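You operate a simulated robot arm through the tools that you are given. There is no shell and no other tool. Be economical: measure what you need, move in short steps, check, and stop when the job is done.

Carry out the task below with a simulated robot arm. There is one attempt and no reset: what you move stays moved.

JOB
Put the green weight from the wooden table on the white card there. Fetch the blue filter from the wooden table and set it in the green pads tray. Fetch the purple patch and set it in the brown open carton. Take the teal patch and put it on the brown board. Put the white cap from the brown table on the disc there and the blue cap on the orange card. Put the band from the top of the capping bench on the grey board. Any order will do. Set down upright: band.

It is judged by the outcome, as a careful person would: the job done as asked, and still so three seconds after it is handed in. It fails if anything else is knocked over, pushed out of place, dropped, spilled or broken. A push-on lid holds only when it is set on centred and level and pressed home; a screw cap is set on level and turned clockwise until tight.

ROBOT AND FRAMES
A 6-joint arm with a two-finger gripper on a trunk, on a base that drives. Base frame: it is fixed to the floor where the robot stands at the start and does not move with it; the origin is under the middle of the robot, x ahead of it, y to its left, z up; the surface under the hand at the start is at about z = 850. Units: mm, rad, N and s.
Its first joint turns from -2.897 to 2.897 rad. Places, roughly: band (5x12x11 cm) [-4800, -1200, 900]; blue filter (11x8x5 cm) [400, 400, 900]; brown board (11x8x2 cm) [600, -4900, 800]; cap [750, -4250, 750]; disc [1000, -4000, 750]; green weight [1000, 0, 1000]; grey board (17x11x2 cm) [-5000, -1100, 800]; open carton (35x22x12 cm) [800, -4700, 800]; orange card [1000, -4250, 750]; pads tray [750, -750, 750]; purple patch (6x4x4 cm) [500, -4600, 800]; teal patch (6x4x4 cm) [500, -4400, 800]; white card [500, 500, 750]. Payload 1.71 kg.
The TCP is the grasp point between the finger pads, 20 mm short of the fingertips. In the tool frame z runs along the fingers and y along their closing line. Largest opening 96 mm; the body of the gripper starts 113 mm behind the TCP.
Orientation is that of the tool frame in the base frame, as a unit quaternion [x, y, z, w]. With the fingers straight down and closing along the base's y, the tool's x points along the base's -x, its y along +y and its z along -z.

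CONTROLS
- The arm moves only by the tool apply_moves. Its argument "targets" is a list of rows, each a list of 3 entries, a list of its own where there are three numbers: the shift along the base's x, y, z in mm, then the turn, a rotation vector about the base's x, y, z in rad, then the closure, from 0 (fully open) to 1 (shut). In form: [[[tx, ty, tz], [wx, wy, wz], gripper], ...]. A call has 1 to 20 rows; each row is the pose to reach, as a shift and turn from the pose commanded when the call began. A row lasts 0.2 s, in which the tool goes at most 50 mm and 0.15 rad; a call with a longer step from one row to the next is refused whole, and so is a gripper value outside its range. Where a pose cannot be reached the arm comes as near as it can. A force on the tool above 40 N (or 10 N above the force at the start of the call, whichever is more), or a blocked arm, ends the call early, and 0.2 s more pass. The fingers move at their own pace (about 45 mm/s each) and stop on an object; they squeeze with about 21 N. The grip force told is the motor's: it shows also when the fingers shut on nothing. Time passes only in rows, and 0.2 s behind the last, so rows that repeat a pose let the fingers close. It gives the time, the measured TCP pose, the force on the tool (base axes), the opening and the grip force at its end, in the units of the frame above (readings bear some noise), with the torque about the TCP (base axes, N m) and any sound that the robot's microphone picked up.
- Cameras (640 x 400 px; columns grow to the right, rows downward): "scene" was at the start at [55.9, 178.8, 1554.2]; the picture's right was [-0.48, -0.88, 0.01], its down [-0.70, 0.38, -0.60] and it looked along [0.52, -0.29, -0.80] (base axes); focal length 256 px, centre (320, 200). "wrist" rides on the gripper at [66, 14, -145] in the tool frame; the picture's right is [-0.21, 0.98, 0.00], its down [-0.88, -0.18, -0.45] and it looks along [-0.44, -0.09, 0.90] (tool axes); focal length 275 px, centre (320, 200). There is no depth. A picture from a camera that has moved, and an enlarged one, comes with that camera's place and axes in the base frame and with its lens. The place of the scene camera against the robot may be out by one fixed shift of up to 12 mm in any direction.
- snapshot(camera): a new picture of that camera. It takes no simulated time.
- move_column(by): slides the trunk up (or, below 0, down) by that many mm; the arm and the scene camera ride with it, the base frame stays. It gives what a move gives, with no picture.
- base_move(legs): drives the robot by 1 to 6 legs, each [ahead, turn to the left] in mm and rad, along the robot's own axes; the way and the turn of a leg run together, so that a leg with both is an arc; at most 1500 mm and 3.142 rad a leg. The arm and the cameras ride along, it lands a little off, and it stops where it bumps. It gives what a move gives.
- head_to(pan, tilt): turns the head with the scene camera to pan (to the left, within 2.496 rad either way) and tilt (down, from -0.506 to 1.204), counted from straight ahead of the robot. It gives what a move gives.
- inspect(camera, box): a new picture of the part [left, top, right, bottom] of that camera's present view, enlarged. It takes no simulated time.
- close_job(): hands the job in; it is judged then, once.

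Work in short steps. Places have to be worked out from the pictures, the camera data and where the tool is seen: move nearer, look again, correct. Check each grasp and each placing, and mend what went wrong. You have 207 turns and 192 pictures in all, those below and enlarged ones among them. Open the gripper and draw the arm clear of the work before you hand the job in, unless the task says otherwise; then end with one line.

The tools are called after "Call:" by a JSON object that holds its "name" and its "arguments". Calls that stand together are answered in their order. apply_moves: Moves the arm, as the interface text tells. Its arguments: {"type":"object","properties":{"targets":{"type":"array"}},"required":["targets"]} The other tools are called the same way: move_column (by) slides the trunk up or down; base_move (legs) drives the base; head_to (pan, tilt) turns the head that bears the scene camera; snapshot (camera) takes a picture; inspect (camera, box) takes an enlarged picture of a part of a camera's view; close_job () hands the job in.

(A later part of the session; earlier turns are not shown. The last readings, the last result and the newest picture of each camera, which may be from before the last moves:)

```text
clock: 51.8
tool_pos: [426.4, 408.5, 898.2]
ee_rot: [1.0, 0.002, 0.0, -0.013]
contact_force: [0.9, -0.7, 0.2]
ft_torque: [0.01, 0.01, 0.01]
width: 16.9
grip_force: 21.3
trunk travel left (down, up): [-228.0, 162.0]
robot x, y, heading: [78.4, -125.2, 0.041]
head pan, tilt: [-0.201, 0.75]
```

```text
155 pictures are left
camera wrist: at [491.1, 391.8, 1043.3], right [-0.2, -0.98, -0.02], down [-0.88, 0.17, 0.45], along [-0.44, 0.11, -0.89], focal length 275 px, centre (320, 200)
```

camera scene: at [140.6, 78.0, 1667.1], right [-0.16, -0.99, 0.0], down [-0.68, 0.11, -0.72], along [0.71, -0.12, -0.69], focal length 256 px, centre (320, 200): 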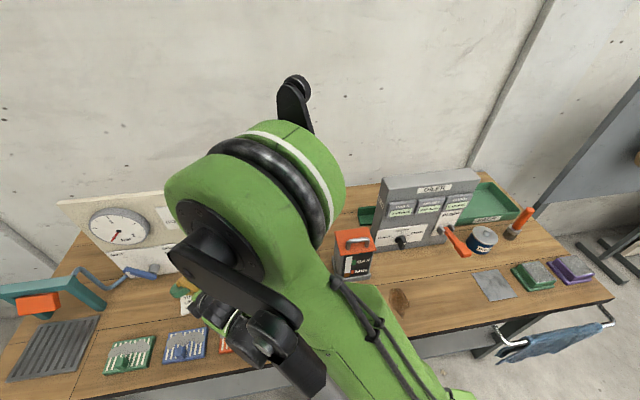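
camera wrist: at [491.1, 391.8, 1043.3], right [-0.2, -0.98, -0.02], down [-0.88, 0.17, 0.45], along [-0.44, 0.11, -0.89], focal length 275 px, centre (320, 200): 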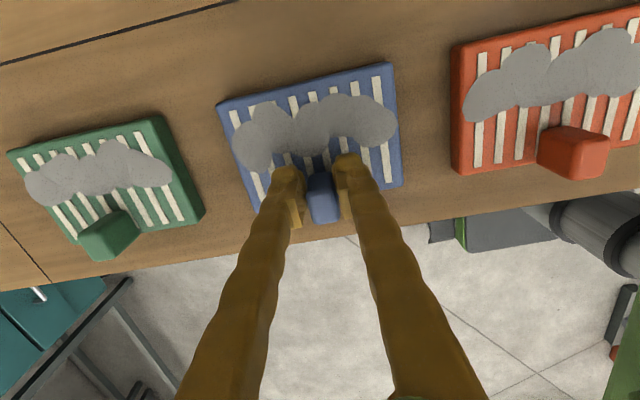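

Tab gripped (17 mm). Lifting and checking that it does not swing.

Call:
{"name": "apply_moves", "arguments": {"targets": [[[0, 0, 10], [0, 0, 0], 1], [[0, 0, 30], [0, 0, 0], 1], [[0, 0, 60], [0, 0, 0], 1], [[0, 0, 100], [0, 0, 0], 1], [[0, 0, 145], [0, 0, 0], 1], [[0, 0, 190], [0, 0, 0], 1], [[0, 0, 235], [0, 0, 0], 1]]}}

Call:
{"name": "snapshot", "arguments": {"camera": "wrist"}}

Call:
{"name": "snapshot", "arguments": {"camera": "scene"}}

```text
clock: 53.4
tool_pos: [425.7, 410.5, 1134.0]
ee_rot: [1.0, 0.003, 0.0, -0.014]
contact_force: [0.2, 0.5, -1.0]
ft_torque: [-0.02, 0.04, 0.01]
width: 16.9
grip_force: 21.5
trunk travel left (down, up): [-228.0, 162.0]
robot x, y, heading: [74.4, -122.7, 0.038]
head pan, tilt: [-0.201, 0.75]
```

```text
154 pictures are left
camera wrist: at [490.8, 394.2, 1278.3], right [-0.2, -0.98, -0.02], down [-0.88, 0.17, 0.45], along [-0.44, 0.11, -0.89], focal length 275 px, centre (320, 200)
```

wrist: 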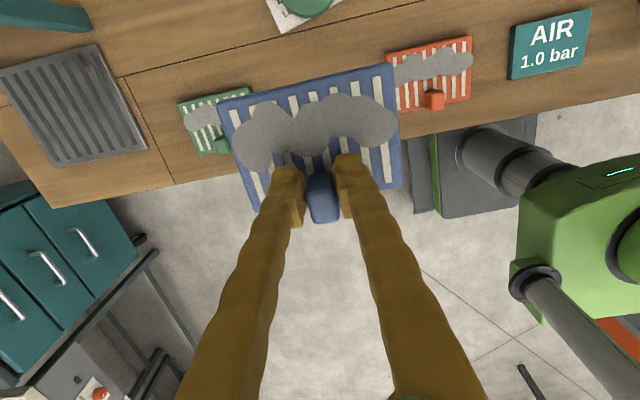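

```text
153 pictures are left
camera scene: at [139.9, 78.5, 1620.0], right [-0.16, -0.99, 0.0], down [-0.68, 0.11, -0.72], along [0.71, -0.12, -0.69], focal length 256 px, centre (320, 200)
```

scene: 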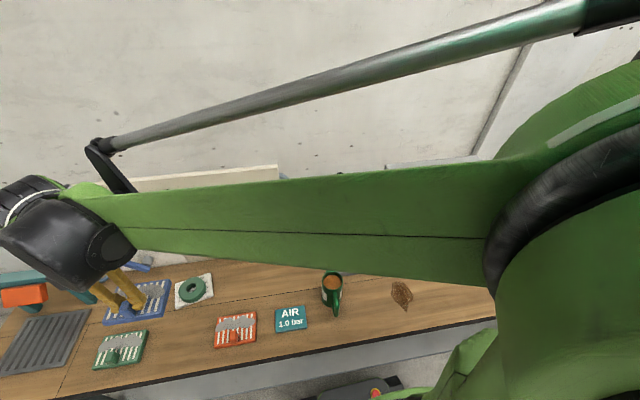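

Filter held steady. I bring the arm to the front at safe height, then drive right along the table.

Call:
{"name": "apply_moves", "arguments": {"targets": [[[5, -45, 30], [0, 0, 0], 1], [[10, -90, 60], [0, 0, 0], 1], [[15, -135, 80], [0, 0, 0], 1], [[20, -180, 80], [0, 0, 0], 1], [[25, -225, 80], [0, 0, 0], 1], [[30, -270, 80], [0, 0, 0], 1], [[35, -315, 80], [0, 0, 0], 1], [[40, -360, 80], [0, 0, 0], 1], [[45, -405, 80], [0, 0, 0], 1], [[50, -450, 80], [0, 0, 0], 1], [[50, -495, 80], [0, 0, 0], 1], [[50, -530, 80], [0, 0, 0], 1]]}}

Call:
{"name": "base_move", "arguments": {"legs": [[-160, 0], [0, -1.6], [540, 0], [0, 1.57], [150, 0]]}}

Call:
{"name": "snapshot", "arguments": {"camera": "scene"}}

Call:
{"name": "snapshot", "arguments": {"camera": "wrist"}}

```text
refused: row 1 steps farther than a row can; nothing moved
```

```text
clock: 72.0
tool_pos: [437.8, -167.8, 1133.0]
ee_rot: [0.999, -0.036, 0.0, -0.014]
contact_force: [-1.1, 0.7, -0.7]
ft_torque: [-0.06, 0.0, -0.03]
width: 16.9
grip_force: 20.7
trunk travel left (down, up): [-228.0, 162.0]
robot x, y, heading: [46.8, -676.2, -0.043]
head pan, tilt: [-0.201, 0.75]
```

```text
152 pictures are left
camera scene: at [125.9, -479.4, 1620.0], right [-0.24, -0.97, 0.0], down [-0.67, 0.16, -0.72], along [0.7, -0.17, -0.69], focal length 256 px, centre (320, 200)
```

scene: 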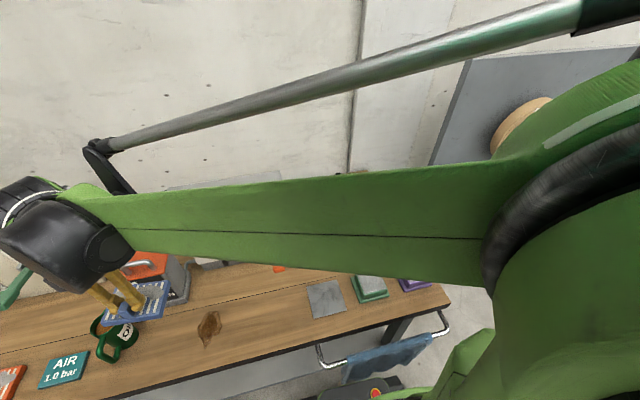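

```text
151 pictures are left
camera wrist: at [500.2, -190.8, 1277.7], right [-0.28, -0.96, -0.02], down [-0.86, 0.24, 0.45], along [-0.43, 0.15, -0.89], focal length 275 px, centre (320, 200)
```

wrist: 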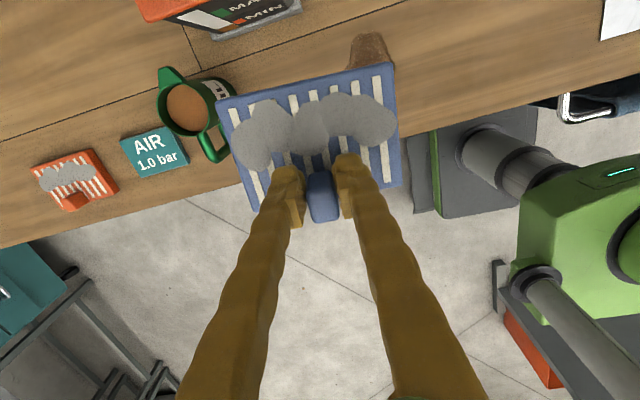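

The arm row was a hair too long, so only the base moved, without incident: robot now at (47, -676). I raise the tool and swing it right to look at the tray.

Call:
{"name": "apply_moves", "arguments": {"targets": [[[0, 0, 45], [0, 0, 0], 1], [[0, 0, 90], [0, 0, 0], 1], [[0, 0, 135], [0, 0, 0], 1], [[0, 0, 180], [0, 0, 0], 1], [[0, -45, 190], [0, 0, 0], 1], [[0, -90, 190], [0, 0, 0], 1], [[0, -135, 190], [0, 0, 0], 1], [[0, -180, 190], [0, 0, 0], 1], [[0, -225, 190], [0, 0, 0], 1], [[0, -270, 190], [0, 0, 0], 1], [[0, -315, 190], [0, 0, 0], 1], [[0, -360, 190], [0, 0, 0], 1], [[0, -405, 190], [0, 0, 0], 1], [[0, -450, 190], [0, 0, 0], 1]]}}

Call:
{"name": "snapshot", "arguments": {"camera": "scene"}}

```text
clock: 75.0
tool_pos: [418.7, -621.4, 1328.6]
ee_rot: [0.999, -0.036, 0.008, -0.013]
contact_force: [-0.1, -0.1, -1.9]
ft_torque: [-0.01, -0.02, 0.02]
width: 16.9
grip_force: 21.3
trunk travel left (down, up): [-228.0, 162.0]
robot x, y, heading: [45.8, -674.8, -0.044]
head pan, tilt: [-0.201, 0.75]
```

```text
150 pictures are left
camera scene: at [125.4, -479.6, 1620.0], right [-0.24, -0.97, 0.0], down [-0.67, 0.16, -0.72], along [0.7, -0.17, -0.69], focal length 256 px, centre (320, 200)
```

scene: 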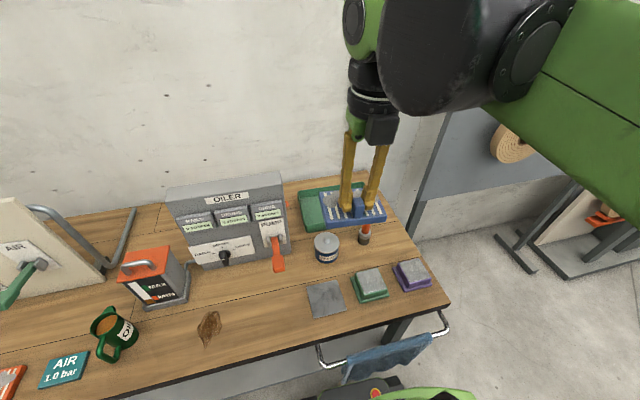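

Tray spans about x 740–970, y -960…-600. I move the filter over its middle at height and re-look.

Call:
{"name": "apply_moves", "arguments": {"targets": [[[40, -20, 0], [0, 0, 0], 1], [[80, -40, 0], [0, 0, 0], 1], [[120, -60, 0], [0, 0, 0], 1], [[160, -80, 0], [0, 0, 0], 1], [[200, -100, 0], [0, 0, 0], 1], [[240, -120, 0], [0, 0, 0], 1], [[280, -140, 0], [0, 0, 0], 1], [[320, -155, 0], [0, 0, 0], 1], [[360, -160, 0], [0, 0, 0], 1], [[400, -160, -20], [0, 0, 0], 1], [[400, -160, -60], [0, 0, 0], 1], [[400, -160, -100], [0, 0, 0], 1]]}}

Call:
{"name": "snapshot", "arguments": {"camera": "scene"}}

Call:
{"name": "snapshot", "arguments": {"camera": "wrist"}}

```text
clock: 77.6
tool_pos: [820.6, -703.7, 1225.1]
ee_rot: [0.996, -0.084, 0.009, 0.004]
contact_force: [-1.3, 0.0, -0.2]
ft_torque: [-0.05, -0.03, -0.01]
width: 16.6
grip_force: 21.1
out of reach, approached as far as the arm can: row 2, 3, 4, 5, 6, 7, 8, 9, 10, 11, 12
trunk travel left (down, up): [-228.0, 162.0]
robot x, y, heading: [42.4, -676.0, -0.042]
head pan, tilt: [-0.201, 0.75]
```

```text
149 pictures are left
camera scene: at [125.3, -479.6, 1620.0], right [-0.24, -0.97, 0.0], down [-0.67, 0.16, -0.72], along [0.7, -0.17, -0.69], focal length 256 px, centre (320, 200)
```

scene: 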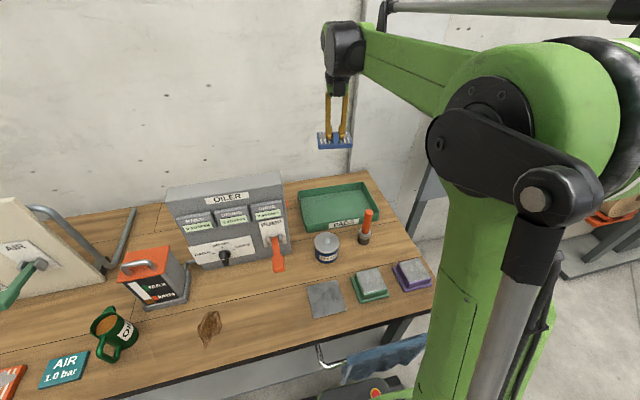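

```text
148 pictures are left
camera wrist: at [879.3, -728.2, 1370.9], right [-0.37, -0.93, 0.0], down [-0.84, 0.33, 0.43], along [-0.4, 0.15, -0.9], focal length 275 px, centre (320, 200)
```

wrist: 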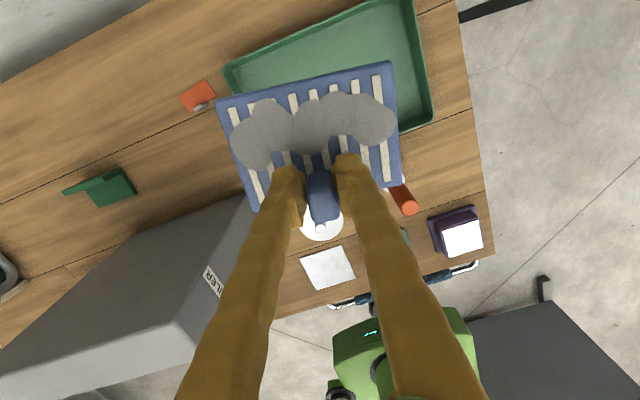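

Tray centre ≈(832, -737). The wrist roll seems near its limit, so I unwind it by about -1.4 rad, which turns the filter sideways; that fits the tray too.

Call:
{"name": "apply_moves", "arguments": {"targets": [[[0, 0, 0], [0, 0, -0.14], 1], [[0, 0, 0], [0, 0, -0.28], 1], [[0, 0, 0], [0, 0, -0.42], 1], [[0, 0, 0], [0, 0, -0.56], 1], [[0, 0, 0], [0, 0, -0.7], 1], [[0, 0, 0], [0, 0, -0.84], 1], [[0, 0, 0], [0, 0, -0.98], 1], [[0, 0, 0], [0, 0, -1.12], 1], [[0, 0, 0], [0, 0, -1.26], 1], [[0, 0, 0], [0, 0, -1.4], 1], [[5, 0, 0], [0, 0, -1.4], 1]]}}

Call:
{"name": "snapshot", "arguments": {"camera": "wrist"}}

```text
clock: 80.0
tool_pos: [831.0, -701.1, 1228.2]
ee_rot: [0.708, -0.706, 0.004, 0.01]
contact_force: [-0.8, -0.8, -0.6]
ft_torque: [0.02, 0.04, 0.04]
width: 17.0
grip_force: 21.0
trunk travel left (down, up): [-228.0, 162.0]
robot x, y, heading: [45.3, -674.3, -0.041]
head pan, tilt: [-0.201, 0.75]
```

```text
147 pictures are left
camera wrist: at [817.3, -764.2, 1374.3], right [-0.98, 0.2, 0.0], down [0.19, 0.89, 0.43], along [0.08, 0.42, -0.9], focal length 275 px, centre (320, 200)
```

wrist: 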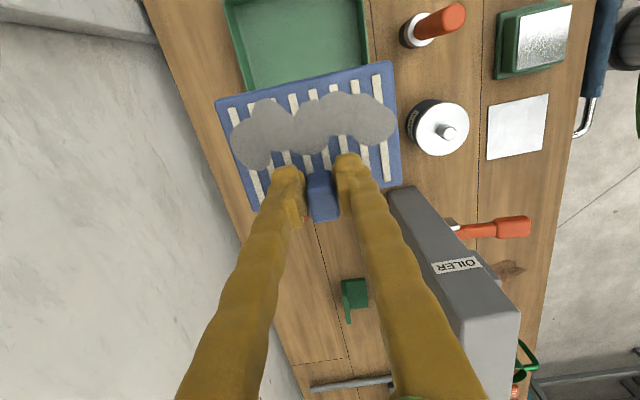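

Filter hangs over the tray; going down to just above.

Call:
{"name": "apply_moves", "arguments": {"targets": [[[7, -4, -45], [0, 0, 0], 1], [[7, -4, -90], [0, 0, 0], 1], [[7, -4, -135], [0, 0, 0], 1], [[7, -4, -180], [0, 0, 0], 1], [[7, -4, -225], [0, 0, 0], 1], [[7, -4, -265], [0, 0, 0], 1], [[7, -4, -285], [0, 0, 0], 1]]}}

Call:
{"name": "snapshot", "arguments": {"camera": "wrist"}}

Call:
{"name": "inspect", "arguments": {"camera": "scene", "box": [250, 140, 450, 265]}}

```text
clock: 81.6
tool_pos: [837.3, -706.3, 940.1]
ee_rot: [0.708, -0.706, 0.005, 0.01]
contact_force: [-0.6, -1.4, -0.7]
ft_torque: [0.01, 0.01, -0.04]
width: 16.9
grip_force: 21.0
trunk travel left (down, up): [-228.0, 162.0]
robot x, y, heading: [47.0, -675.7, -0.04]
head pan, tilt: [-0.201, 0.75]
```

```text
146 pictures are left
camera wrist: at [823.9, -768.0, 1086.8], right [-0.98, 0.2, 0.0], down [0.18, 0.89, 0.43], along [0.08, 0.42, -0.9], focal length 275 px, centre (320, 200)
```

wrist: 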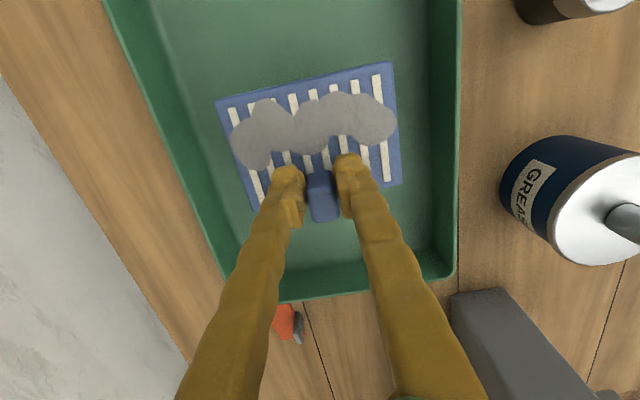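

```text
3.20 times, centred on (350, 202) of scene
camera zoom: at [126.2, -479.7, 1620.0], right [-0.24, -0.97, 0.0], down [-0.67, 0.16, -0.72], along [0.7, -0.17, -0.69], focal length 818 px, centre (224, 192)
```

zoom: 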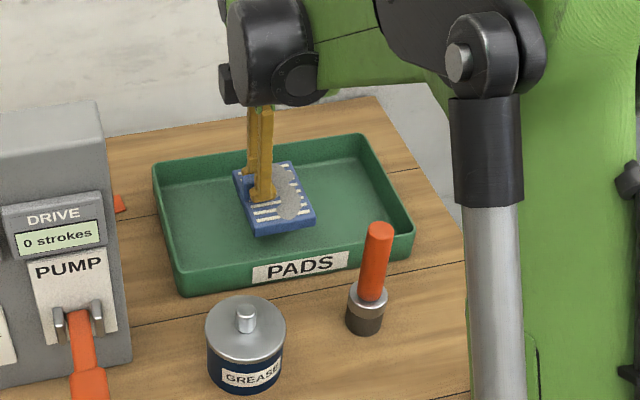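

Well inside the tray. Lowering slowly to contact.

Call:
{"name": "apply_moves", "arguments": {"targets": [[[0, 0, -15], [0, 0, 0], 1], [[0, 0, -25], [0, 0, 0], 1], [[0, 0, -30], [0, 0, 0], 1], [[0, 0, -34], [0, 0, 0], 1]]}}

```text
clock: 82.6
tool_pos: [838.3, -704.7, 906.8]
ee_rot: [0.708, -0.706, 0.004, 0.01]
contact_force: [0.1, 0.4, 0.1]
ft_torque: [0.01, 0.01, 0.01]
width: 16.8
grip_force: 21.3
trunk travel left (down, up): [-228.0, 162.0]
robot x, y, heading: [43.2, -674.8, -0.04]
head pan, tilt: [-0.201, 0.75]
```

No contact yet; a few millimetres more.

Call:
{"name": "apply_moves", "arguments": {"targets": [[[0, 0, -2], [0, 0, 0], 1], [[0, 0, -4], [0, 0, 0], 1], [[0, 0, -6], [0, 0, 0], 1]]}}

Call:
{"name": "snapshot", "arguments": {"camera": "wrist"}}

```text
clock: 83.4
tool_pos: [838.3, -704.9, 902.4]
ee_rot: [0.709, -0.706, 0.004, 0.009]
contact_force: [-0.1, -1.1, 2.3]
ft_torque: [0.04, 0.01, -0.01]
width: 17.2
grip_force: 21.4
trunk travel left (down, up): [-228.0, 162.0]
robot x, y, heading: [45.4, -676.3, -0.041]
head pan, tilt: [-0.201, 0.75]
```

```text
144 pictures are left
camera wrist: at [824.4, -768.0, 1048.9], right [-0.98, 0.2, 0.0], down [0.18, 0.89, 0.43], along [0.08, 0.42, -0.9], focal length 275 px, centre (320, 200)
```

wrist: 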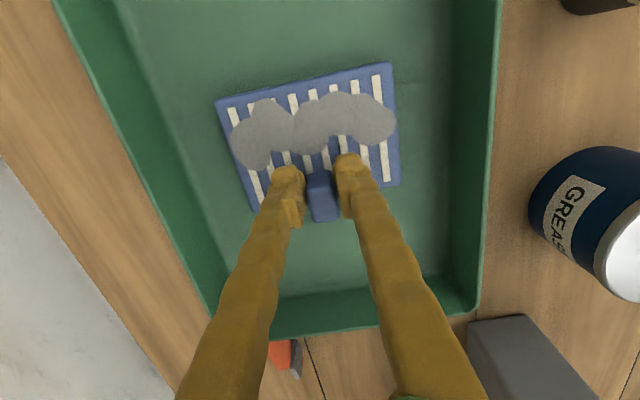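

Light contact (2.3 N): the filter is on the tray floor. Releasing and rising.

Call:
{"name": "apply_moves", "arguments": {"targets": [[[0, 0, 0], [0, 0, 0], 0.75], [[0, 0, 0], [0, 0, 0], 0.5], [[0, 0, 0], [0, 0, 0], 0.5], [[0, 0, 30], [0, 0, 0], 0.5], [[0, 0, 75], [0, 0, 0], 0.5], [[0, 0, 120], [0, 0, 0], 0.5], [[0, 0, 165], [0, 0, 0], 0.5], [[0, 0, 210], [0, 0, 0], 0.5], [[0, 0, 255], [0, 0, 0], 0.5], [[0, 0, 300], [0, 0, 0], 0.5], [[-10, 0, 340], [0, 0, 0], 0.5], [[-50, 0, 360], [0, 0, 0], 0.5], [[-95, 0, 360], [0, 0, 0], 0.5], [[-140, 0, 360], [0, 0, 0], 0.5], [[-185, 0, 360], [0, 0, 0], 0.5], [[-230, 0, 360], [0, 0, 0], 0.5], [[-275, 0, 360], [0, 0, 0], 0.5], [[-320, 0, 360], [0, 0, 0], 0.5], [[-365, 0, 360], [0, 0, 0], 0.5], [[-410, 0, 360], [0, 0, 0], 0.5]]}}

Call:
{"name": "snapshot", "arguments": {"camera": "scene"}}

```text
clock: 87.6
tool_pos: [422.5, -704.8, 1265.9]
ee_rot: [0.709, -0.706, 0.005, 0.009]
contact_force: [-0.3, -0.6, 0.3]
ft_torque: [0.0, 0.0, -0.01]
width: 47.7
grip_force: 0.0
trunk travel left (down, up): [-228.0, 162.0]
robot x, y, heading: [46.3, -676.7, -0.046]
head pan, tilt: [-0.201, 0.75]
```

```text
143 pictures are left
camera scene: at [117.0, -479.3, 1620.4], right [-0.24, -0.97, 0.0], down [-0.67, 0.16, -0.72], along [0.7, -0.17, -0.69], focal length 256 px, centre (320, 200)
```

scene: 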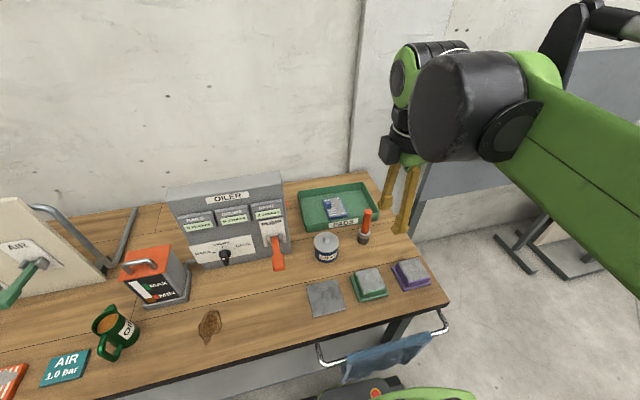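

Filter sits in the tray. Next the tables around (750, -4500): I back off, turn right and look down the way.

Call:
{"name": "base_move", "arguments": {"legs": [[-300, 0], [0, -1.53]]}}

Call:
{"name": "head_to", "arguments": {"pan": 0.1, "tilt": 0.25}}

Call:
{"name": "snapshot", "arguments": {"camera": "scene"}}

```text
clock: 95.8
tool_pos: [-240.7, -1063.3, 1257.0]
ee_rot: [-0.043, 0.999, 0.01, -0.011]
contact_force: [0.0, -0.2, 0.6]
ft_torque: [-0.01, 0.03, -0.02]
width: 48.2
grip_force: 0.1
trunk travel left (down, up): [-228.0, 162.0]
robot x, y, heading: [-240.9, -663.0, -1.532]
head pan, tilt: [-0.201, 0.75]
```

```text
clock: 96.7
tool_pos: [-241.5, -1045.2, 1264.0]
ee_rot: [-0.042, 0.999, 0.002, -0.01]
contact_force: [-1.1, 0.5, 0.7]
ft_torque: [-0.02, -0.01, -0.04]
width: 48.2
grip_force: 0.1
trunk travel left (down, up): [-228.0, 162.0]
robot x, y, heading: [-240.3, -665.3, -1.53]
head pan, tilt: [0.099, 0.25]
```

```text
142 pictures are left
camera scene: at [-24.0, -692.9, 1666.7], right [-0.99, -0.14, 0.0], down [-0.03, 0.23, -0.97], along [0.13, -0.96, -0.24], focal length 256 px, centre (320, 200)
```

scene: 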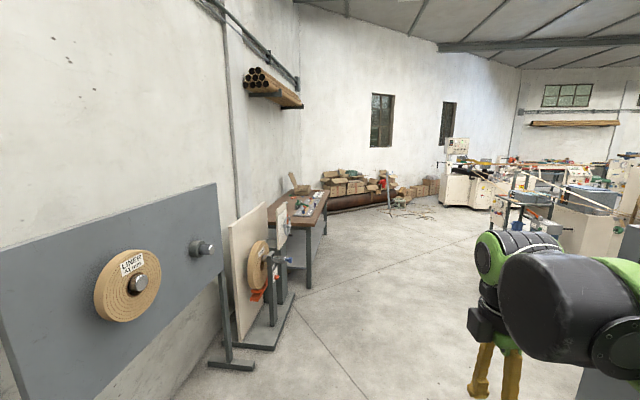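

The way along x≈-240 is clear; the brown table's front edge is at x≈440 starting y≈-3250. I drive down to y≈-4300 and face it.

Call:
{"name": "base_move", "arguments": {"legs": [[0, -0.04], [1200, 0], [1200, 0], [1250, 0], [0, 1.57]]}}

Call:
{"name": "head_to", "arguments": {"pan": -0.1, "tilt": 0.65}}

Call:
{"name": "snapshot", "arguments": {"camera": "scene"}}

```text
clock: 127.0
tool_pos: [147.4, -4266.3, 1268.2]
ee_rot: [0.725, -0.689, 0.01, 0.004]
contact_force: [1.6, 0.7, 0.3]
ft_torque: [-0.01, 0.18, 0.01]
width: 47.7
grip_force: 0.0
trunk travel left (down, up): [-228.0, 162.0]
robot x, y, heading: [-217.9, -4252.8, 0.009]
head pan, tilt: [0.099, 0.25]
```

```text
clock: 127.9
tool_pos: [149.2, -4266.1, 1266.8]
ee_rot: [0.724, -0.689, 0.009, 0.004]
contact_force: [-0.2, 0.9, 0.6]
ft_torque: [0.01, 0.04, 0.01]
width: 48.1
grip_force: 0.0
trunk travel left (down, up): [-228.0, 162.0]
robot x, y, heading: [-218.0, -4250.4, 0.008]
head pan, tilt: [-0.099, 0.649]
```

```text
141 pictures are left
camera scene: at [-167.2, -4047.4, 1629.7], right [-0.09, -1.0, 0.0], down [-0.6, 0.06, -0.8], along [0.79, -0.07, -0.6], focal length 256 px, centre (320, 200)
```

scene: 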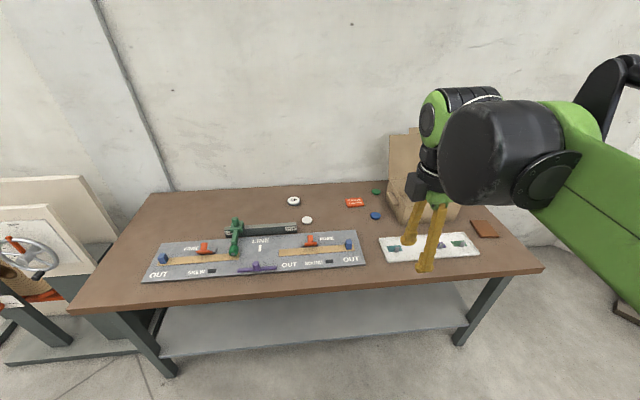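

The brown table is ahead with caps, discs, orange card, carton and a white board with patches. Driving closer and looking.

Call:
{"name": "base_move", "arguments": {"legs": [[210, 0]]}}

Call:
{"name": "head_to", "arguments": {"pan": -0.35, "tilt": 0.8}}

Call:
{"name": "snapshot", "arguments": {"camera": "scene"}}

Call:
{"name": "snapshot", "arguments": {"camera": "wrist"}}

```text
clock: 129.9
tool_pos: [357.3, -4263.0, 1268.9]
ee_rot: [0.726, -0.688, 0.01, 0.004]
contact_force: [-1.5, 0.0, 0.3]
ft_torque: [0.01, -0.17, 0.0]
width: 48.0
grip_force: 0.1
trunk travel left (down, up): [-228.0, 162.0]
robot x, y, heading: [-5.9, -4251.5, 0.011]
head pan, tilt: [-0.099, 0.649]
```

```text
clock: 130.7
tool_pos: [355.3, -4263.2, 1268.6]
ee_rot: [0.726, -0.688, 0.009, 0.005]
contact_force: [-1.9, -0.3, 0.5]
ft_torque: [0.0, -0.15, 0.02]
width: 47.8
grip_force: 0.0
trunk travel left (down, up): [-228.0, 162.0]
robot x, y, heading: [-8.6, -4250.6, 0.014]
head pan, tilt: [-0.351, 0.799]
```

```text
140 pictures are left
camera scene: at [3.6, -4065.0, 1617.6], right [-0.33, -0.94, -0.01], down [-0.66, 0.24, -0.71], along [0.67, -0.23, -0.7], focal length 256 px, centre (320, 200)
```

scene: 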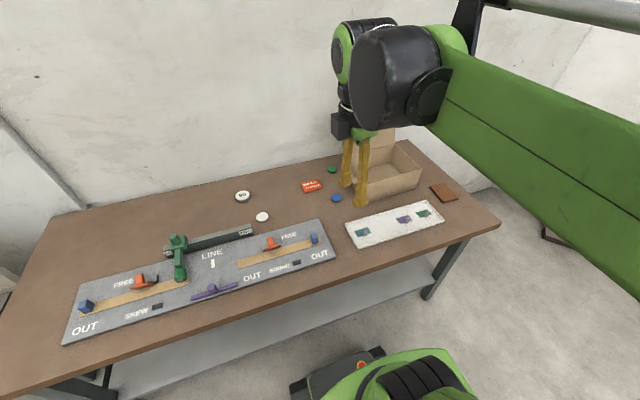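

```text
139 pictures are left
camera wrist: at [344.3, -4326.4, 1414.6], right [-0.99, 0.15, -0.01], down [0.13, 0.89, 0.43], along [0.07, 0.42, -0.9], focal length 275 px, centre (320, 200)
```

wrist: 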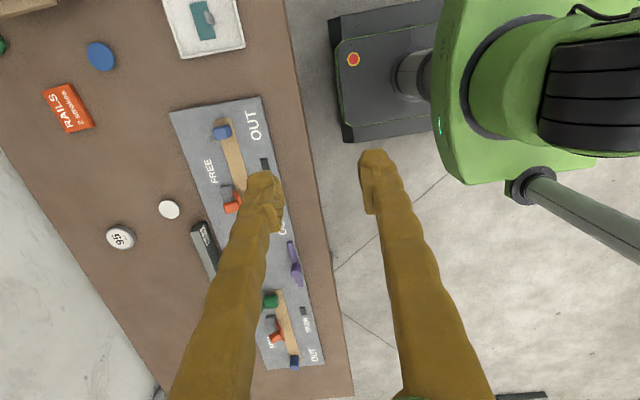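

Call:
{"name": "inspect", "arguments": {"camera": "scene", "box": [220, 130, 480, 290]}}

Call:
{"name": "inspect", "arguments": {"camera": "wrist", "box": [0, 0, 260, 260]}}

```text
2.46 times, centred on (350, 210) of scene
camera zoom: at [3.6, -4065.0, 1617.6], right [-0.33, -0.94, -0.01], down [-0.66, 0.24, -0.71], along [0.67, -0.23, -0.7], focal length 630 px, centre (246, 175)
```

zoom: 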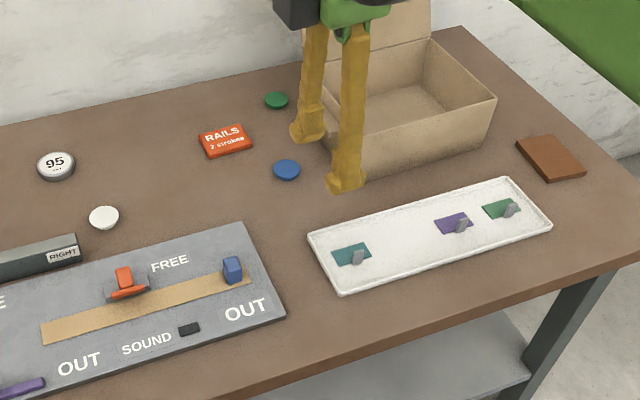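

```text
1.54 times, centred on (130, 130) of wrist
camera zoom: at [344.3, -4326.4, 1414.6], right [-0.99, 0.15, -0.01], down [0.13, 0.89, 0.43], along [0.07, 0.42, -0.9], focal length 424 px, centre (612, 308)
```

zoom: 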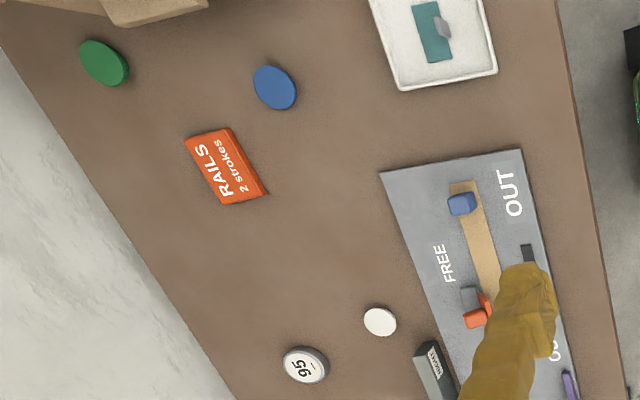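

Positions: blue cap (795, -4418), white cap (791, -4064), disc (950, -4003), orange card (919, -4337), brown board (653, -4911), carton ≈(872, -4732), table z≈765. I drive a bit closer and lower the trunk to suit this lower table.

Call:
{"name": "base_move", "arguments": {"legs": [[110, 0]]}}

Call:
{"name": "move_column", "arguments": {"by": -110}}

```text
clock: 132.1
tool_pos: [488.2, -4260.4, 1261.5]
ee_rot: [0.727, -0.687, 0.003, 0.011]
contact_force: [0.1, 0.7, -0.1]
ft_torque: [0.0, -0.05, 0.04]
width: 47.7
grip_force: 0.0
trunk travel left (down, up): [-228.0, 162.0]
robot x, y, heading: [103.6, -4248.7, 0.012]
head pan, tilt: [-0.351, 0.799]
```

```text
clock: 133.5
tool_pos: [475.7, -4261.2, 1154.4]
ee_rot: [0.726, -0.688, 0.006, 0.007]
contact_force: [-0.1, 0.6, -0.1]
ft_torque: [-0.04, -0.05, -0.01]
width: 48.2
grip_force: 0.1
trunk travel left (down, up): [-118.0, 272.0]
robot x, y, heading: [99.9, -4249.7, 0.01]
head pan, tilt: [-0.351, 0.799]
```

Moving above the white cap to take a closer look.

Call:
{"name": "apply_moves", "arguments": {"targets": [[[40, 25, -20], [0, 0, 0], 0.2], [[80, 50, -40], [0, 0, 0], 0.2], [[120, 75, -60], [0, 0, 0], 0.2], [[160, 100, -80], [0, 0, 0], 0.2], [[195, 125, -100], [0, 0, 0], 0.2], [[230, 150, -120], [0, 0, 0], 0.2], [[265, 175, -140], [0, 0, 0], 0.2], [[300, 195, -160], [0, 0, 0], 0.2], [[312, 198, -200], [0, 0, 0], 0.2]]}}

Call:
{"name": "snapshot", "arguments": {"camera": "wrist"}}

Call:
{"name": "snapshot", "arguments": {"camera": "scene"}}

```text
refused: row 1 steps farther than a row can; nothing moved
```

```text
136 pictures are left
camera wrist: at [464.6, -4324.7, 1301.4], right [-0.99, 0.15, 0.0], down [0.14, 0.89, 0.43], along [0.07, 0.42, -0.9], focal length 275 px, centre (320, 200)
```

wrist: 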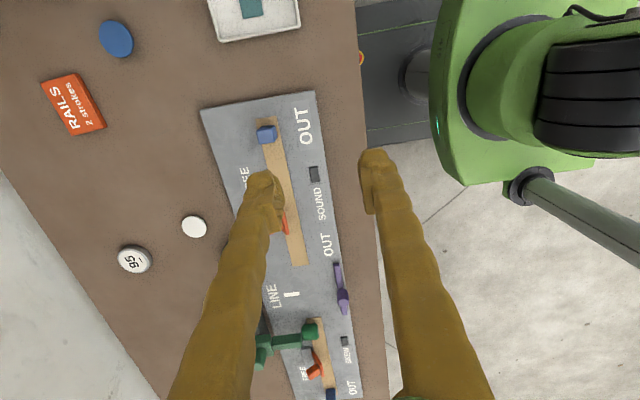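

```text
135 pictures are left
camera scene: at [134.3, -4063.6, 1507.3], right [-0.33, -0.94, 0.0], down [-0.67, 0.24, -0.7], along [0.66, -0.23, -0.71], focal length 256 px, centre (320, 200)
```

scene: 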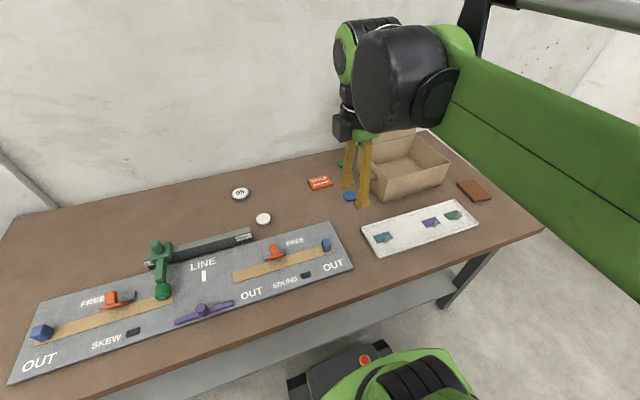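

Step a touch too long; repeating with 40 mm steps.

Call:
{"name": "apply_moves", "arguments": {"targets": [[[38, 22, -15], [0, 0, 0], 0.2], [[76, 44, -30], [0, 0, 0], 0.2], [[114, 66, -45], [0, 0, 0], 0.2], [[152, 88, -60], [0, 0, 0], 0.2], [[188, 110, -80], [0, 0, 0], 0.2], [[222, 132, -100], [0, 0, 0], 0.2], [[255, 154, -120], [0, 0, 0], 0.2], [[285, 175, -142], [0, 0, 0], 0.2], [[305, 190, -170], [0, 0, 0], 0.2], [[312, 198, -205], [0, 0, 0], 0.2]]}}

Call:
{"name": "snapshot", "arguments": {"camera": "wrist"}}

Call:
{"name": "snapshot", "arguments": {"camera": "scene"}}

```text
clock: 135.7
tool_pos: [784.8, -4063.8, 949.0]
ee_rot: [0.726, -0.688, 0.007, 0.006]
contact_force: [-0.1, -0.7, 0.5]
ft_torque: [0.02, 0.0, -0.03]
width: 76.9
grip_force: 0.1
trunk travel left (down, up): [-118.0, 272.0]
robot x, y, heading: [103.7, -4252.1, 0.01]
head pan, tilt: [-0.351, 0.799]
```

```text
134 pictures are left
camera wrist: at [772.8, -4128.4, 1095.8], right [-0.99, 0.15, 0.0], down [0.14, 0.89, 0.43], along [0.07, 0.42, -0.9], focal length 275 px, centre (320, 200)
```

wrist: 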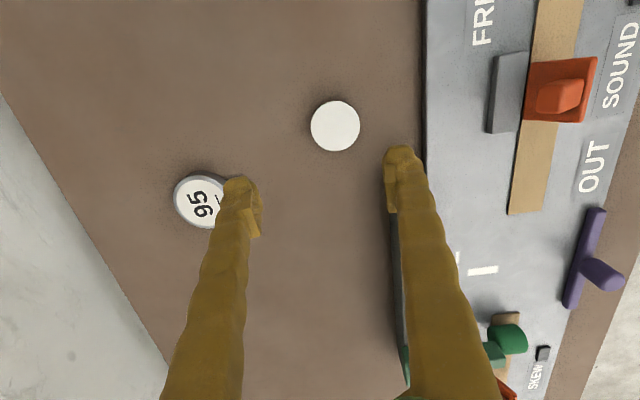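

```text
133 pictures are left
camera scene: at [165.4, -4063.3, 1506.1], right [-0.33, -0.94, 0.01], down [-0.69, 0.24, -0.69], along [0.65, -0.23, -0.73], focal length 256 px, centre (320, 200)
```

scene: 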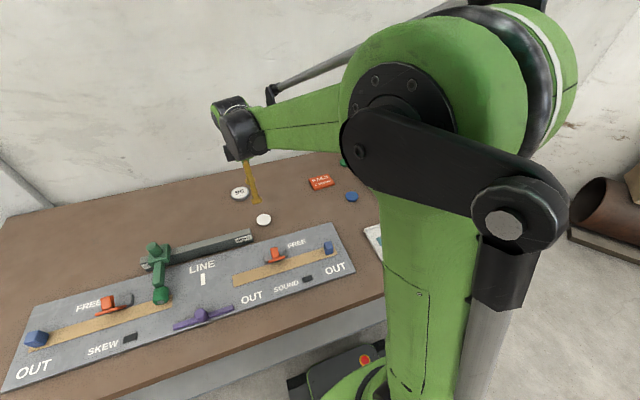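

Estimates of the white cap differ a little between cameras; enlarging both views.

Call:
{"name": "inspect", "arguments": {"camera": "scene", "box": [200, 150, 320, 240]}}

Call:
{"name": "inspect", "arguments": {"camera": "wrist", "box": [160, 80, 440, 250]}}

```text
4.44 times, centred on (260, 195) of scene
camera zoom: at [165.4, -4063.3, 1506.1], right [-0.33, -0.94, 0.01], down [-0.69, 0.24, -0.69], along [0.65, -0.23, -0.73], focal length 1137 px, centre (587, 222)
```

zoom: 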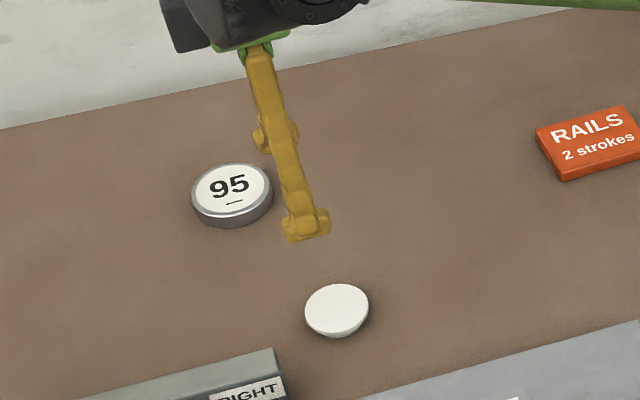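

```text
2.29 times, centred on (300, 165) of wrist
camera zoom: at [772.8, -4128.4, 1095.8], right [-0.99, 0.15, 0.0], down [0.14, 0.89, 0.43], along [0.07, 0.42, -0.9], focal length 629 px, centre (366, 280)
```

zoom: 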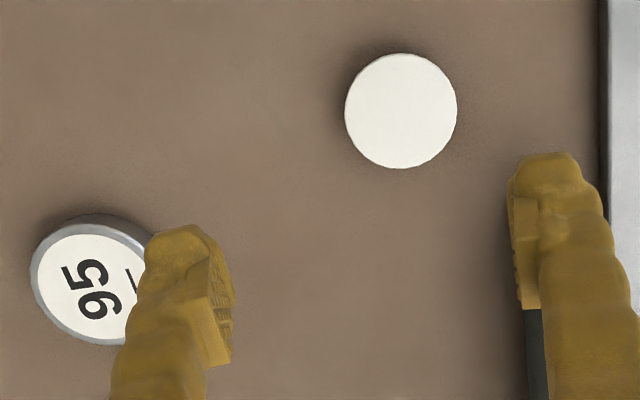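

The cap is bowl-like with a flat top. I centre over my wrist estimate (767, -4071) and come lower to re-measure.

Call:
{"name": "apply_moves", "arguments": {"targets": [[[-9, -4, -20], [0, 0, 0], 0.1], [[-17, -7, -50], [0, 0, 0], 0], [[-17, -7, -85], [0, 0, 0], 0]]}}

Call:
{"name": "snapshot", "arguments": {"camera": "wrist"}}

Call:
{"name": "inspect", "arguments": {"camera": "scene", "box": [200, 150, 320, 240]}}

```text
clock: 136.5
tool_pos: [766.9, -4071.8, 866.9]
ee_rot: [0.725, -0.688, 0.008, 0.006]
contact_force: [0.1, 0.5, -0.9]
ft_torque: [0.0, -0.03, -0.03]
width: 96.0
grip_force: 0.1
trunk travel left (down, up): [-118.0, 272.0]
robot x, y, heading: [105.0, -4249.7, 0.008]
head pan, tilt: [-0.351, 0.799]
```

```text
130 pictures are left
camera wrist: at [755.7, -4134.4, 1012.6], right [-0.99, 0.15, -0.01], down [0.14, 0.89, 0.43], along [0.07, 0.42, -0.9], focal length 275 px, centre (320, 200)
```

wrist: 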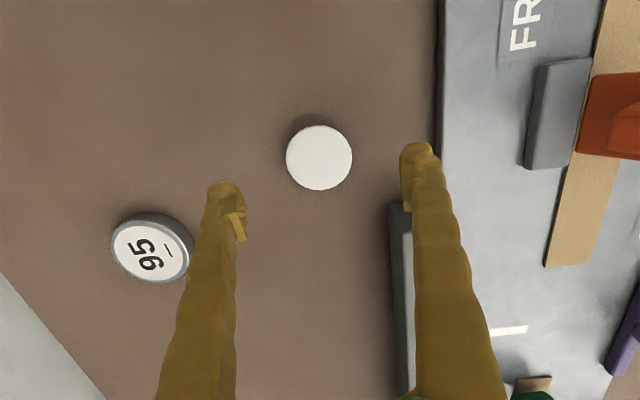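

```text
4.44 times, centred on (260, 195) of scene
camera zoom: at [165.0, -4063.4, 1506.1], right [-0.33, -0.94, 0.01], down [-0.69, 0.24, -0.69], along [0.65, -0.23, -0.73], focal length 1137 px, centre (587, 222)
```

zoom: 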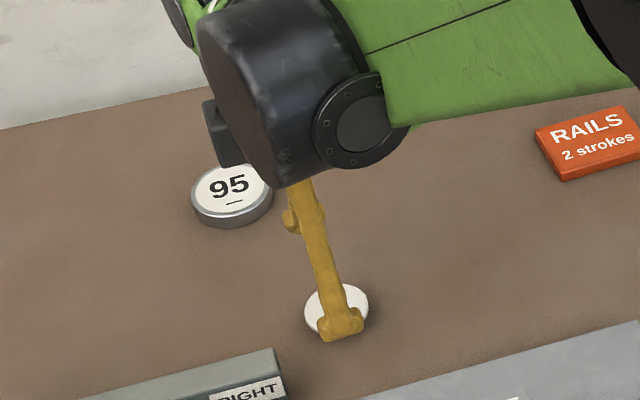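

Triangulating the two wrist views: cap top z≈811 at (767, -4075), disc top z≈800 at (936, -4010); so the table is near z≈785. Descending to grip the cap.

Call:
{"name": "apply_moves", "arguments": {"targets": [[[0, -3, -30], [0, 0, 0], 0], [[0, -3, -45], [0, 0, 0], 0.1], [[0, -3, -54], [0, 0, 0], 0.2], [[0, -3, -58], [0, 0, 0], 0.25], [[0, -3, -58], [0, 0, 0], 0.25]]}}

Call:
{"name": "snapshot", "arguments": {"camera": "wrist"}}

Call:
{"name": "inspect", "arguments": {"camera": "scene", "box": [200, 150, 320, 240]}}

```text
clock: 137.3
tool_pos: [755.4, -4072.7, 828.1]
ee_rot: [0.726, -0.687, 0.015, -0.001]
contact_force: [5.9, -0.5, 14.0]
ft_torque: [0.03, -0.61, -0.04]
width: 57.2
grip_force: 3.9
trunk travel left (down, up): [-118.0, 272.0]
robot x, y, heading: [99.0, -4248.5, 0.011]
head pan, tilt: [-0.351, 0.799]
stopped in row 3: the force on the tool passed its limit at 58 N (the readings are from after the stop); the commanded pose is now the measured one
```

```text
128 pictures are left
camera wrist: at [741.1, -4137.0, 972.9], right [-0.99, 0.15, -0.02], down [0.13, 0.89, 0.43], along [0.09, 0.42, -0.9], focal length 275 px, centre (320, 200)
```

wrist: 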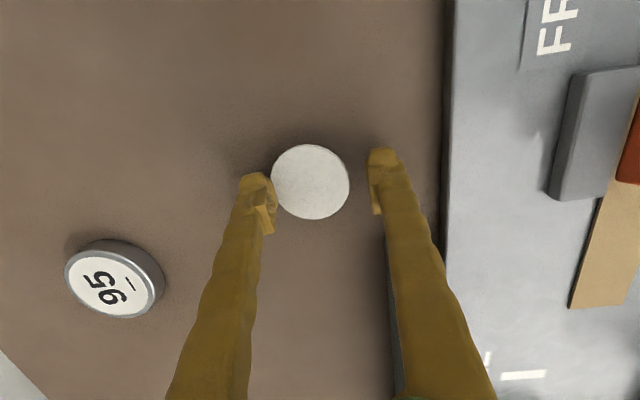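

```text
4.44 times, centred on (260, 195) of scene
camera zoom: at [162.4, -4063.5, 1506.4], right [-0.33, -0.94, 0.0], down [-0.69, 0.24, -0.69], along [0.65, -0.23, -0.73], focal length 1137 px, centre (587, 222)
```

zoom: 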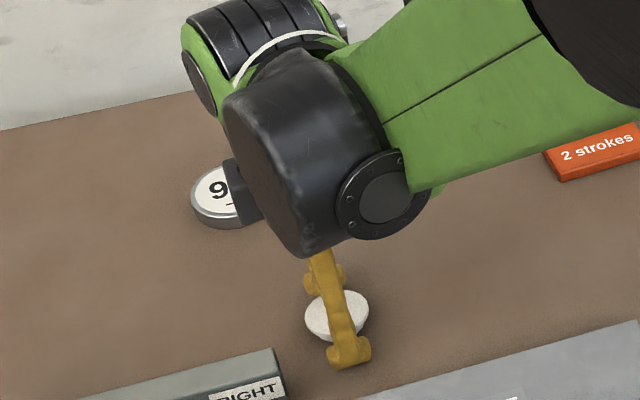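

The fingertips met the table earlier than expected (table ≈ z 805). I lift a little, re-centre and check.

Call:
{"name": "apply_moves", "arguments": {"targets": [[[0, 0, 6], [0, 0, 0], 0.2], [[2, 0, 14], [0, 0, 0], 0], [[2, 0, 14], [0, 0, 0], 0]]}}

Call:
{"name": "snapshot", "arguments": {"camera": "wrist"}}

Call:
{"name": "inspect", "arguments": {"camera": "scene", "box": [200, 150, 320, 240]}}

```text
clock: 138.1
tool_pos: [759.3, -4070.8, 840.1]
ee_rot: [0.726, -0.688, 0.013, 0.0]
contact_force: [0.1, -0.2, 0.0]
ft_torque: [-0.03, -0.04, 0.0]
width: 95.8
grip_force: 0.1
trunk travel left (down, up): [-118.0, 272.0]
robot x, y, heading: [101.4, -4252.4, 0.013]
head pan, tilt: [-0.351, 0.799]
```

```text
126 pictures are left
camera wrist: at [745.1, -4135.0, 985.5], right [-0.99, 0.15, -0.02], down [0.13, 0.89, 0.43], along [0.08, 0.42, -0.9], focal length 275 px, centre (320, 200)
```

wrist: 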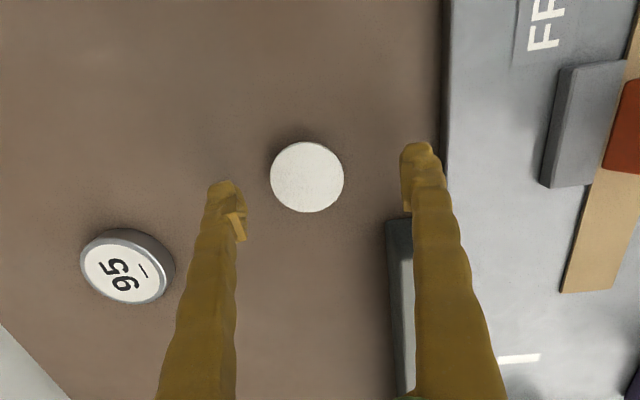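

```text
4.44 times, centred on (260, 195) of scene
camera zoom: at [165.3, -4063.2, 1506.1], right [-0.33, -0.94, 0.01], down [-0.69, 0.24, -0.69], along [0.65, -0.23, -0.73], focal length 1137 px, centre (587, 222)
```

zoom: 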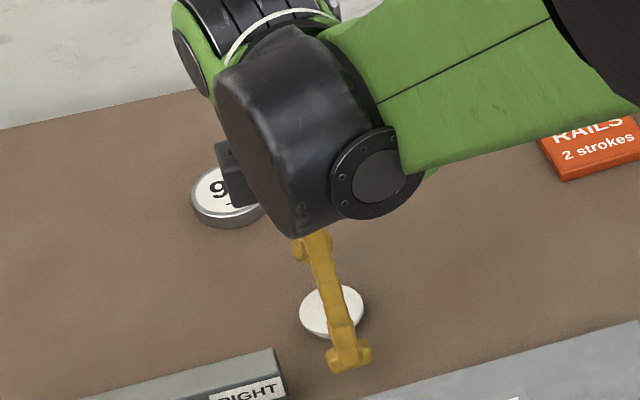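

The cap seems to be a thin disc (~10 mm) with top z≈812, so the table is ≈803. I level and re-centre the tool, then descend in small steps to just off the table.

Call:
{"name": "apply_moves", "arguments": {"targets": [[[4, -1, 0], [0.018, 0.019, 0], 0], [[7, -1, -5], [0.018, 0.019, 0], 0], [[7, -1, -9], [0.018, 0.019, 0], 0], [[7, -1, -9], [0.018, 0.019, 0], 0]]}}

Call:
{"name": "snapshot", "arguments": {"camera": "wrist"}}

Call:
{"name": "inspect", "arguments": {"camera": "scene", "box": [230, 180, 310, 240]}}

```text
clock: 139.1
tool_pos: [764.7, -4073.1, 829.2]
ee_rot: [0.726, -0.688, -0.001, 0.001]
contact_force: [-0.4, 0.2, -0.6]
ft_torque: [-0.02, 0.0, 0.01]
width: 96.0
grip_force: 0.1
trunk travel left (down, up): [-118.0, 272.0]
robot x, y, heading: [101.3, -4251.1, 0.012]
head pan, tilt: [-0.351, 0.799]
```

```text
124 pictures are left
camera wrist: at [755.4, -4138.9, 974.1], right [-0.99, 0.15, 0.0], down [0.14, 0.89, 0.44], along [0.07, 0.44, -0.9], focal length 275 px, centre (320, 200)
```

wrist: 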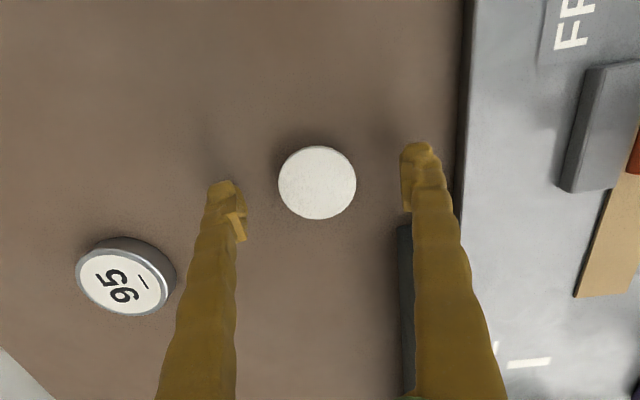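

```text
6.67 times, centred on (270, 210) of scene
camera zoom: at [165.5, -4063.2, 1506.1], right [-0.33, -0.94, 0.01], down [-0.69, 0.24, -0.69], along [0.65, -0.23, -0.73], focal length 1705 px, centre (653, 133)
```

zoom: 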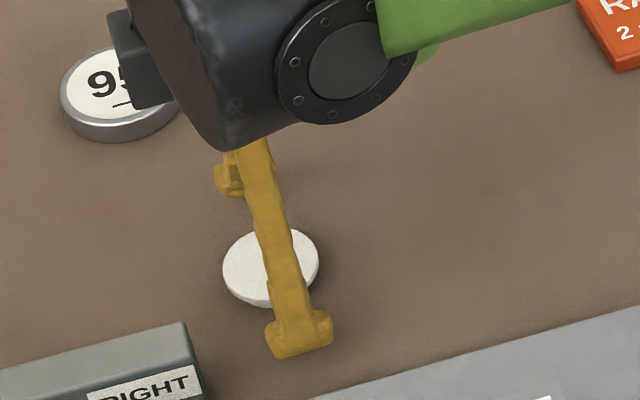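

Not touching yet; stepping down gently.

Call:
{"name": "apply_moves", "arguments": {"targets": [[[1, 0, -3], [0, 0, 0], 0], [[1, 0, -6], [0, 0, 0], 0], [[1, 0, -9], [0, 0, 0], 0]]}}

```text
clock: 139.9
tool_pos: [768.5, -4072.2, 820.0]
ee_rot: [0.726, -0.688, 0.0, 0.001]
contact_force: [-0.3, 0.2, 0.1]
ft_torque: [0.04, -0.01, 0.02]
width: 96.1
grip_force: 0.1
trunk travel left (down, up): [-118.0, 272.0]
robot x, y, heading: [104.2, -4247.4, 0.008]
head pan, tilt: [-0.351, 0.799]
```

Call:
{"name": "apply_moves", "arguments": {"targets": [[[0, 0, -3], [0, 0, 0], 0], [[0, 0, -6], [0, 0, 0], 0], [[0, 0, -8], [0, 0, 0], 0]]}}

Call:
{"name": "inspect", "arguments": {"camera": "scene", "box": [230, 180, 310, 240]}}

Call:
{"name": "snapshot", "arguments": {"camera": "wrist"}}

```text
clock: 140.7
tool_pos: [752.4, -4074.0, 823.2]
ee_rot: [0.726, -0.688, 0.006, -0.007]
contact_force: [-0.7, 0.2, 0.3]
ft_torque: [-0.01, -0.11, 0.02]
width: 96.1
grip_force: 0.1
trunk travel left (down, up): [-118.0, 272.0]
robot x, y, heading: [103.3, -4248.6, 0.007]
head pan, tilt: [-0.351, 0.799]
stopped in row 3: the force on the tool passed its limit at 44 N (the readings are from after the stop); the commanded pose is now the measured one
```

```text
6.67 times, centred on (270, 210) of scene
camera zoom: at [161.5, -4063.4, 1506.1], right [-0.33, -0.94, 0.0], down [-0.68, 0.24, -0.69], along [0.65, -0.23, -0.73], focal length 1705 px, centre (653, 133)
```

zoom: 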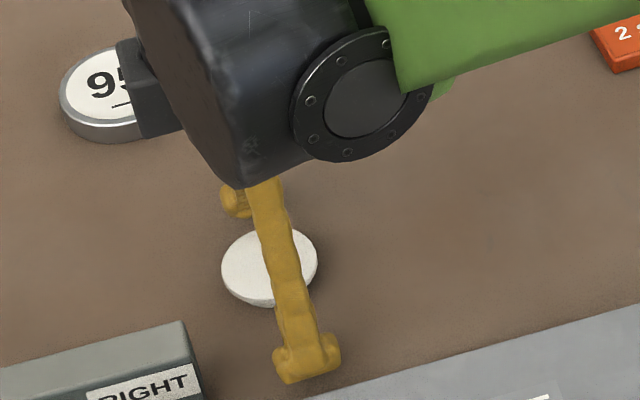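

```text
121 pictures are left
camera wrist: at [740.0, -4140.3, 969.3], right [-0.99, 0.15, -0.02], down [0.13, 0.88, 0.45], along [0.08, 0.44, -0.89], focal length 275 px, centre (320, 200)
```

wrist: 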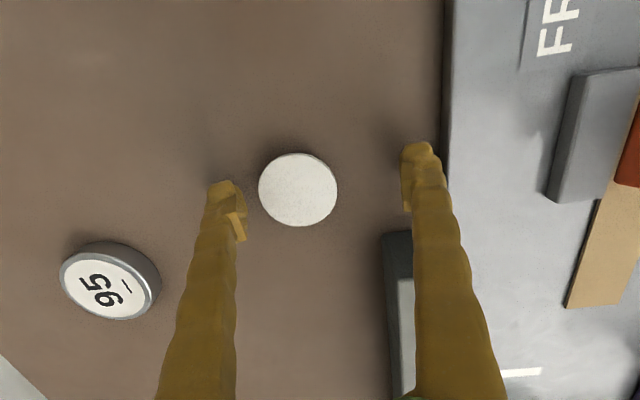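

The table is touched with the TCP at ≈814, so I set the TCP at ≈819, re-centre, level and close on the cap.

Call:
{"name": "apply_moves", "arguments": {"targets": [[[8, 0, 6], [-0.002, 0.018, 0], 0], [[15, 1, 3], [-0.002, 0.018, 0], 0], [[15, 1, -3], [-0.002, 0.018, 0], 0], [[15, 1, -4], [-0.002, 0.018, 0], 0.3], [[15, 1, -4], [-0.002, 0.018, 0], 0.5], [[15, 1, -4], [-0.002, 0.018, 0], 0.8], [[15, 1, -4], [-0.002, 0.018, 0], 0.8]]}}

Call:
{"name": "snapshot", "arguments": {"camera": "wrist"}}

```text
clock: 142.3
tool_pos: [756.8, -4071.9, 830.8]
ee_rot: [0.726, -0.687, 0.006, -0.006]
contact_force: [-0.3, -0.1, 0.2]
ft_torque: [0.04, -0.12, -0.02]
width: 44.0
grip_force: 18.1
trunk travel left (down, up): [-118.0, 272.0]
robot x, y, heading: [100.9, -4250.7, 0.013]
head pan, tilt: [-0.351, 0.799]
stopped in row 7: the force on the tool passed its limit at 43 N (the readings are from after the stop); the commanded pose is now the measured one
```

```text
120 pictures are left
camera wrist: at [743.1, -4138.9, 975.9], right [-0.99, 0.15, -0.02], down [0.13, 0.89, 0.45], along [0.08, 0.44, -0.89], focal length 275 px, centre (320, 200)
```

wrist: 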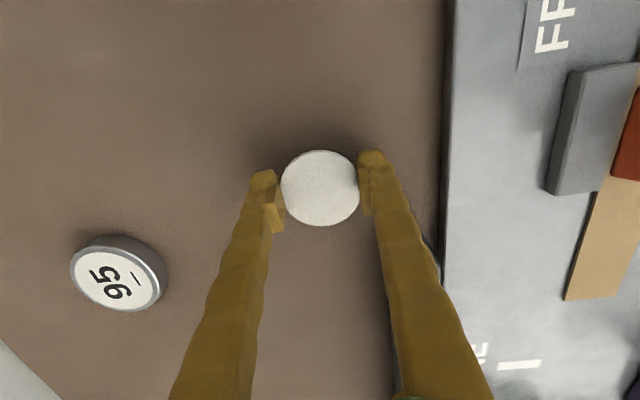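

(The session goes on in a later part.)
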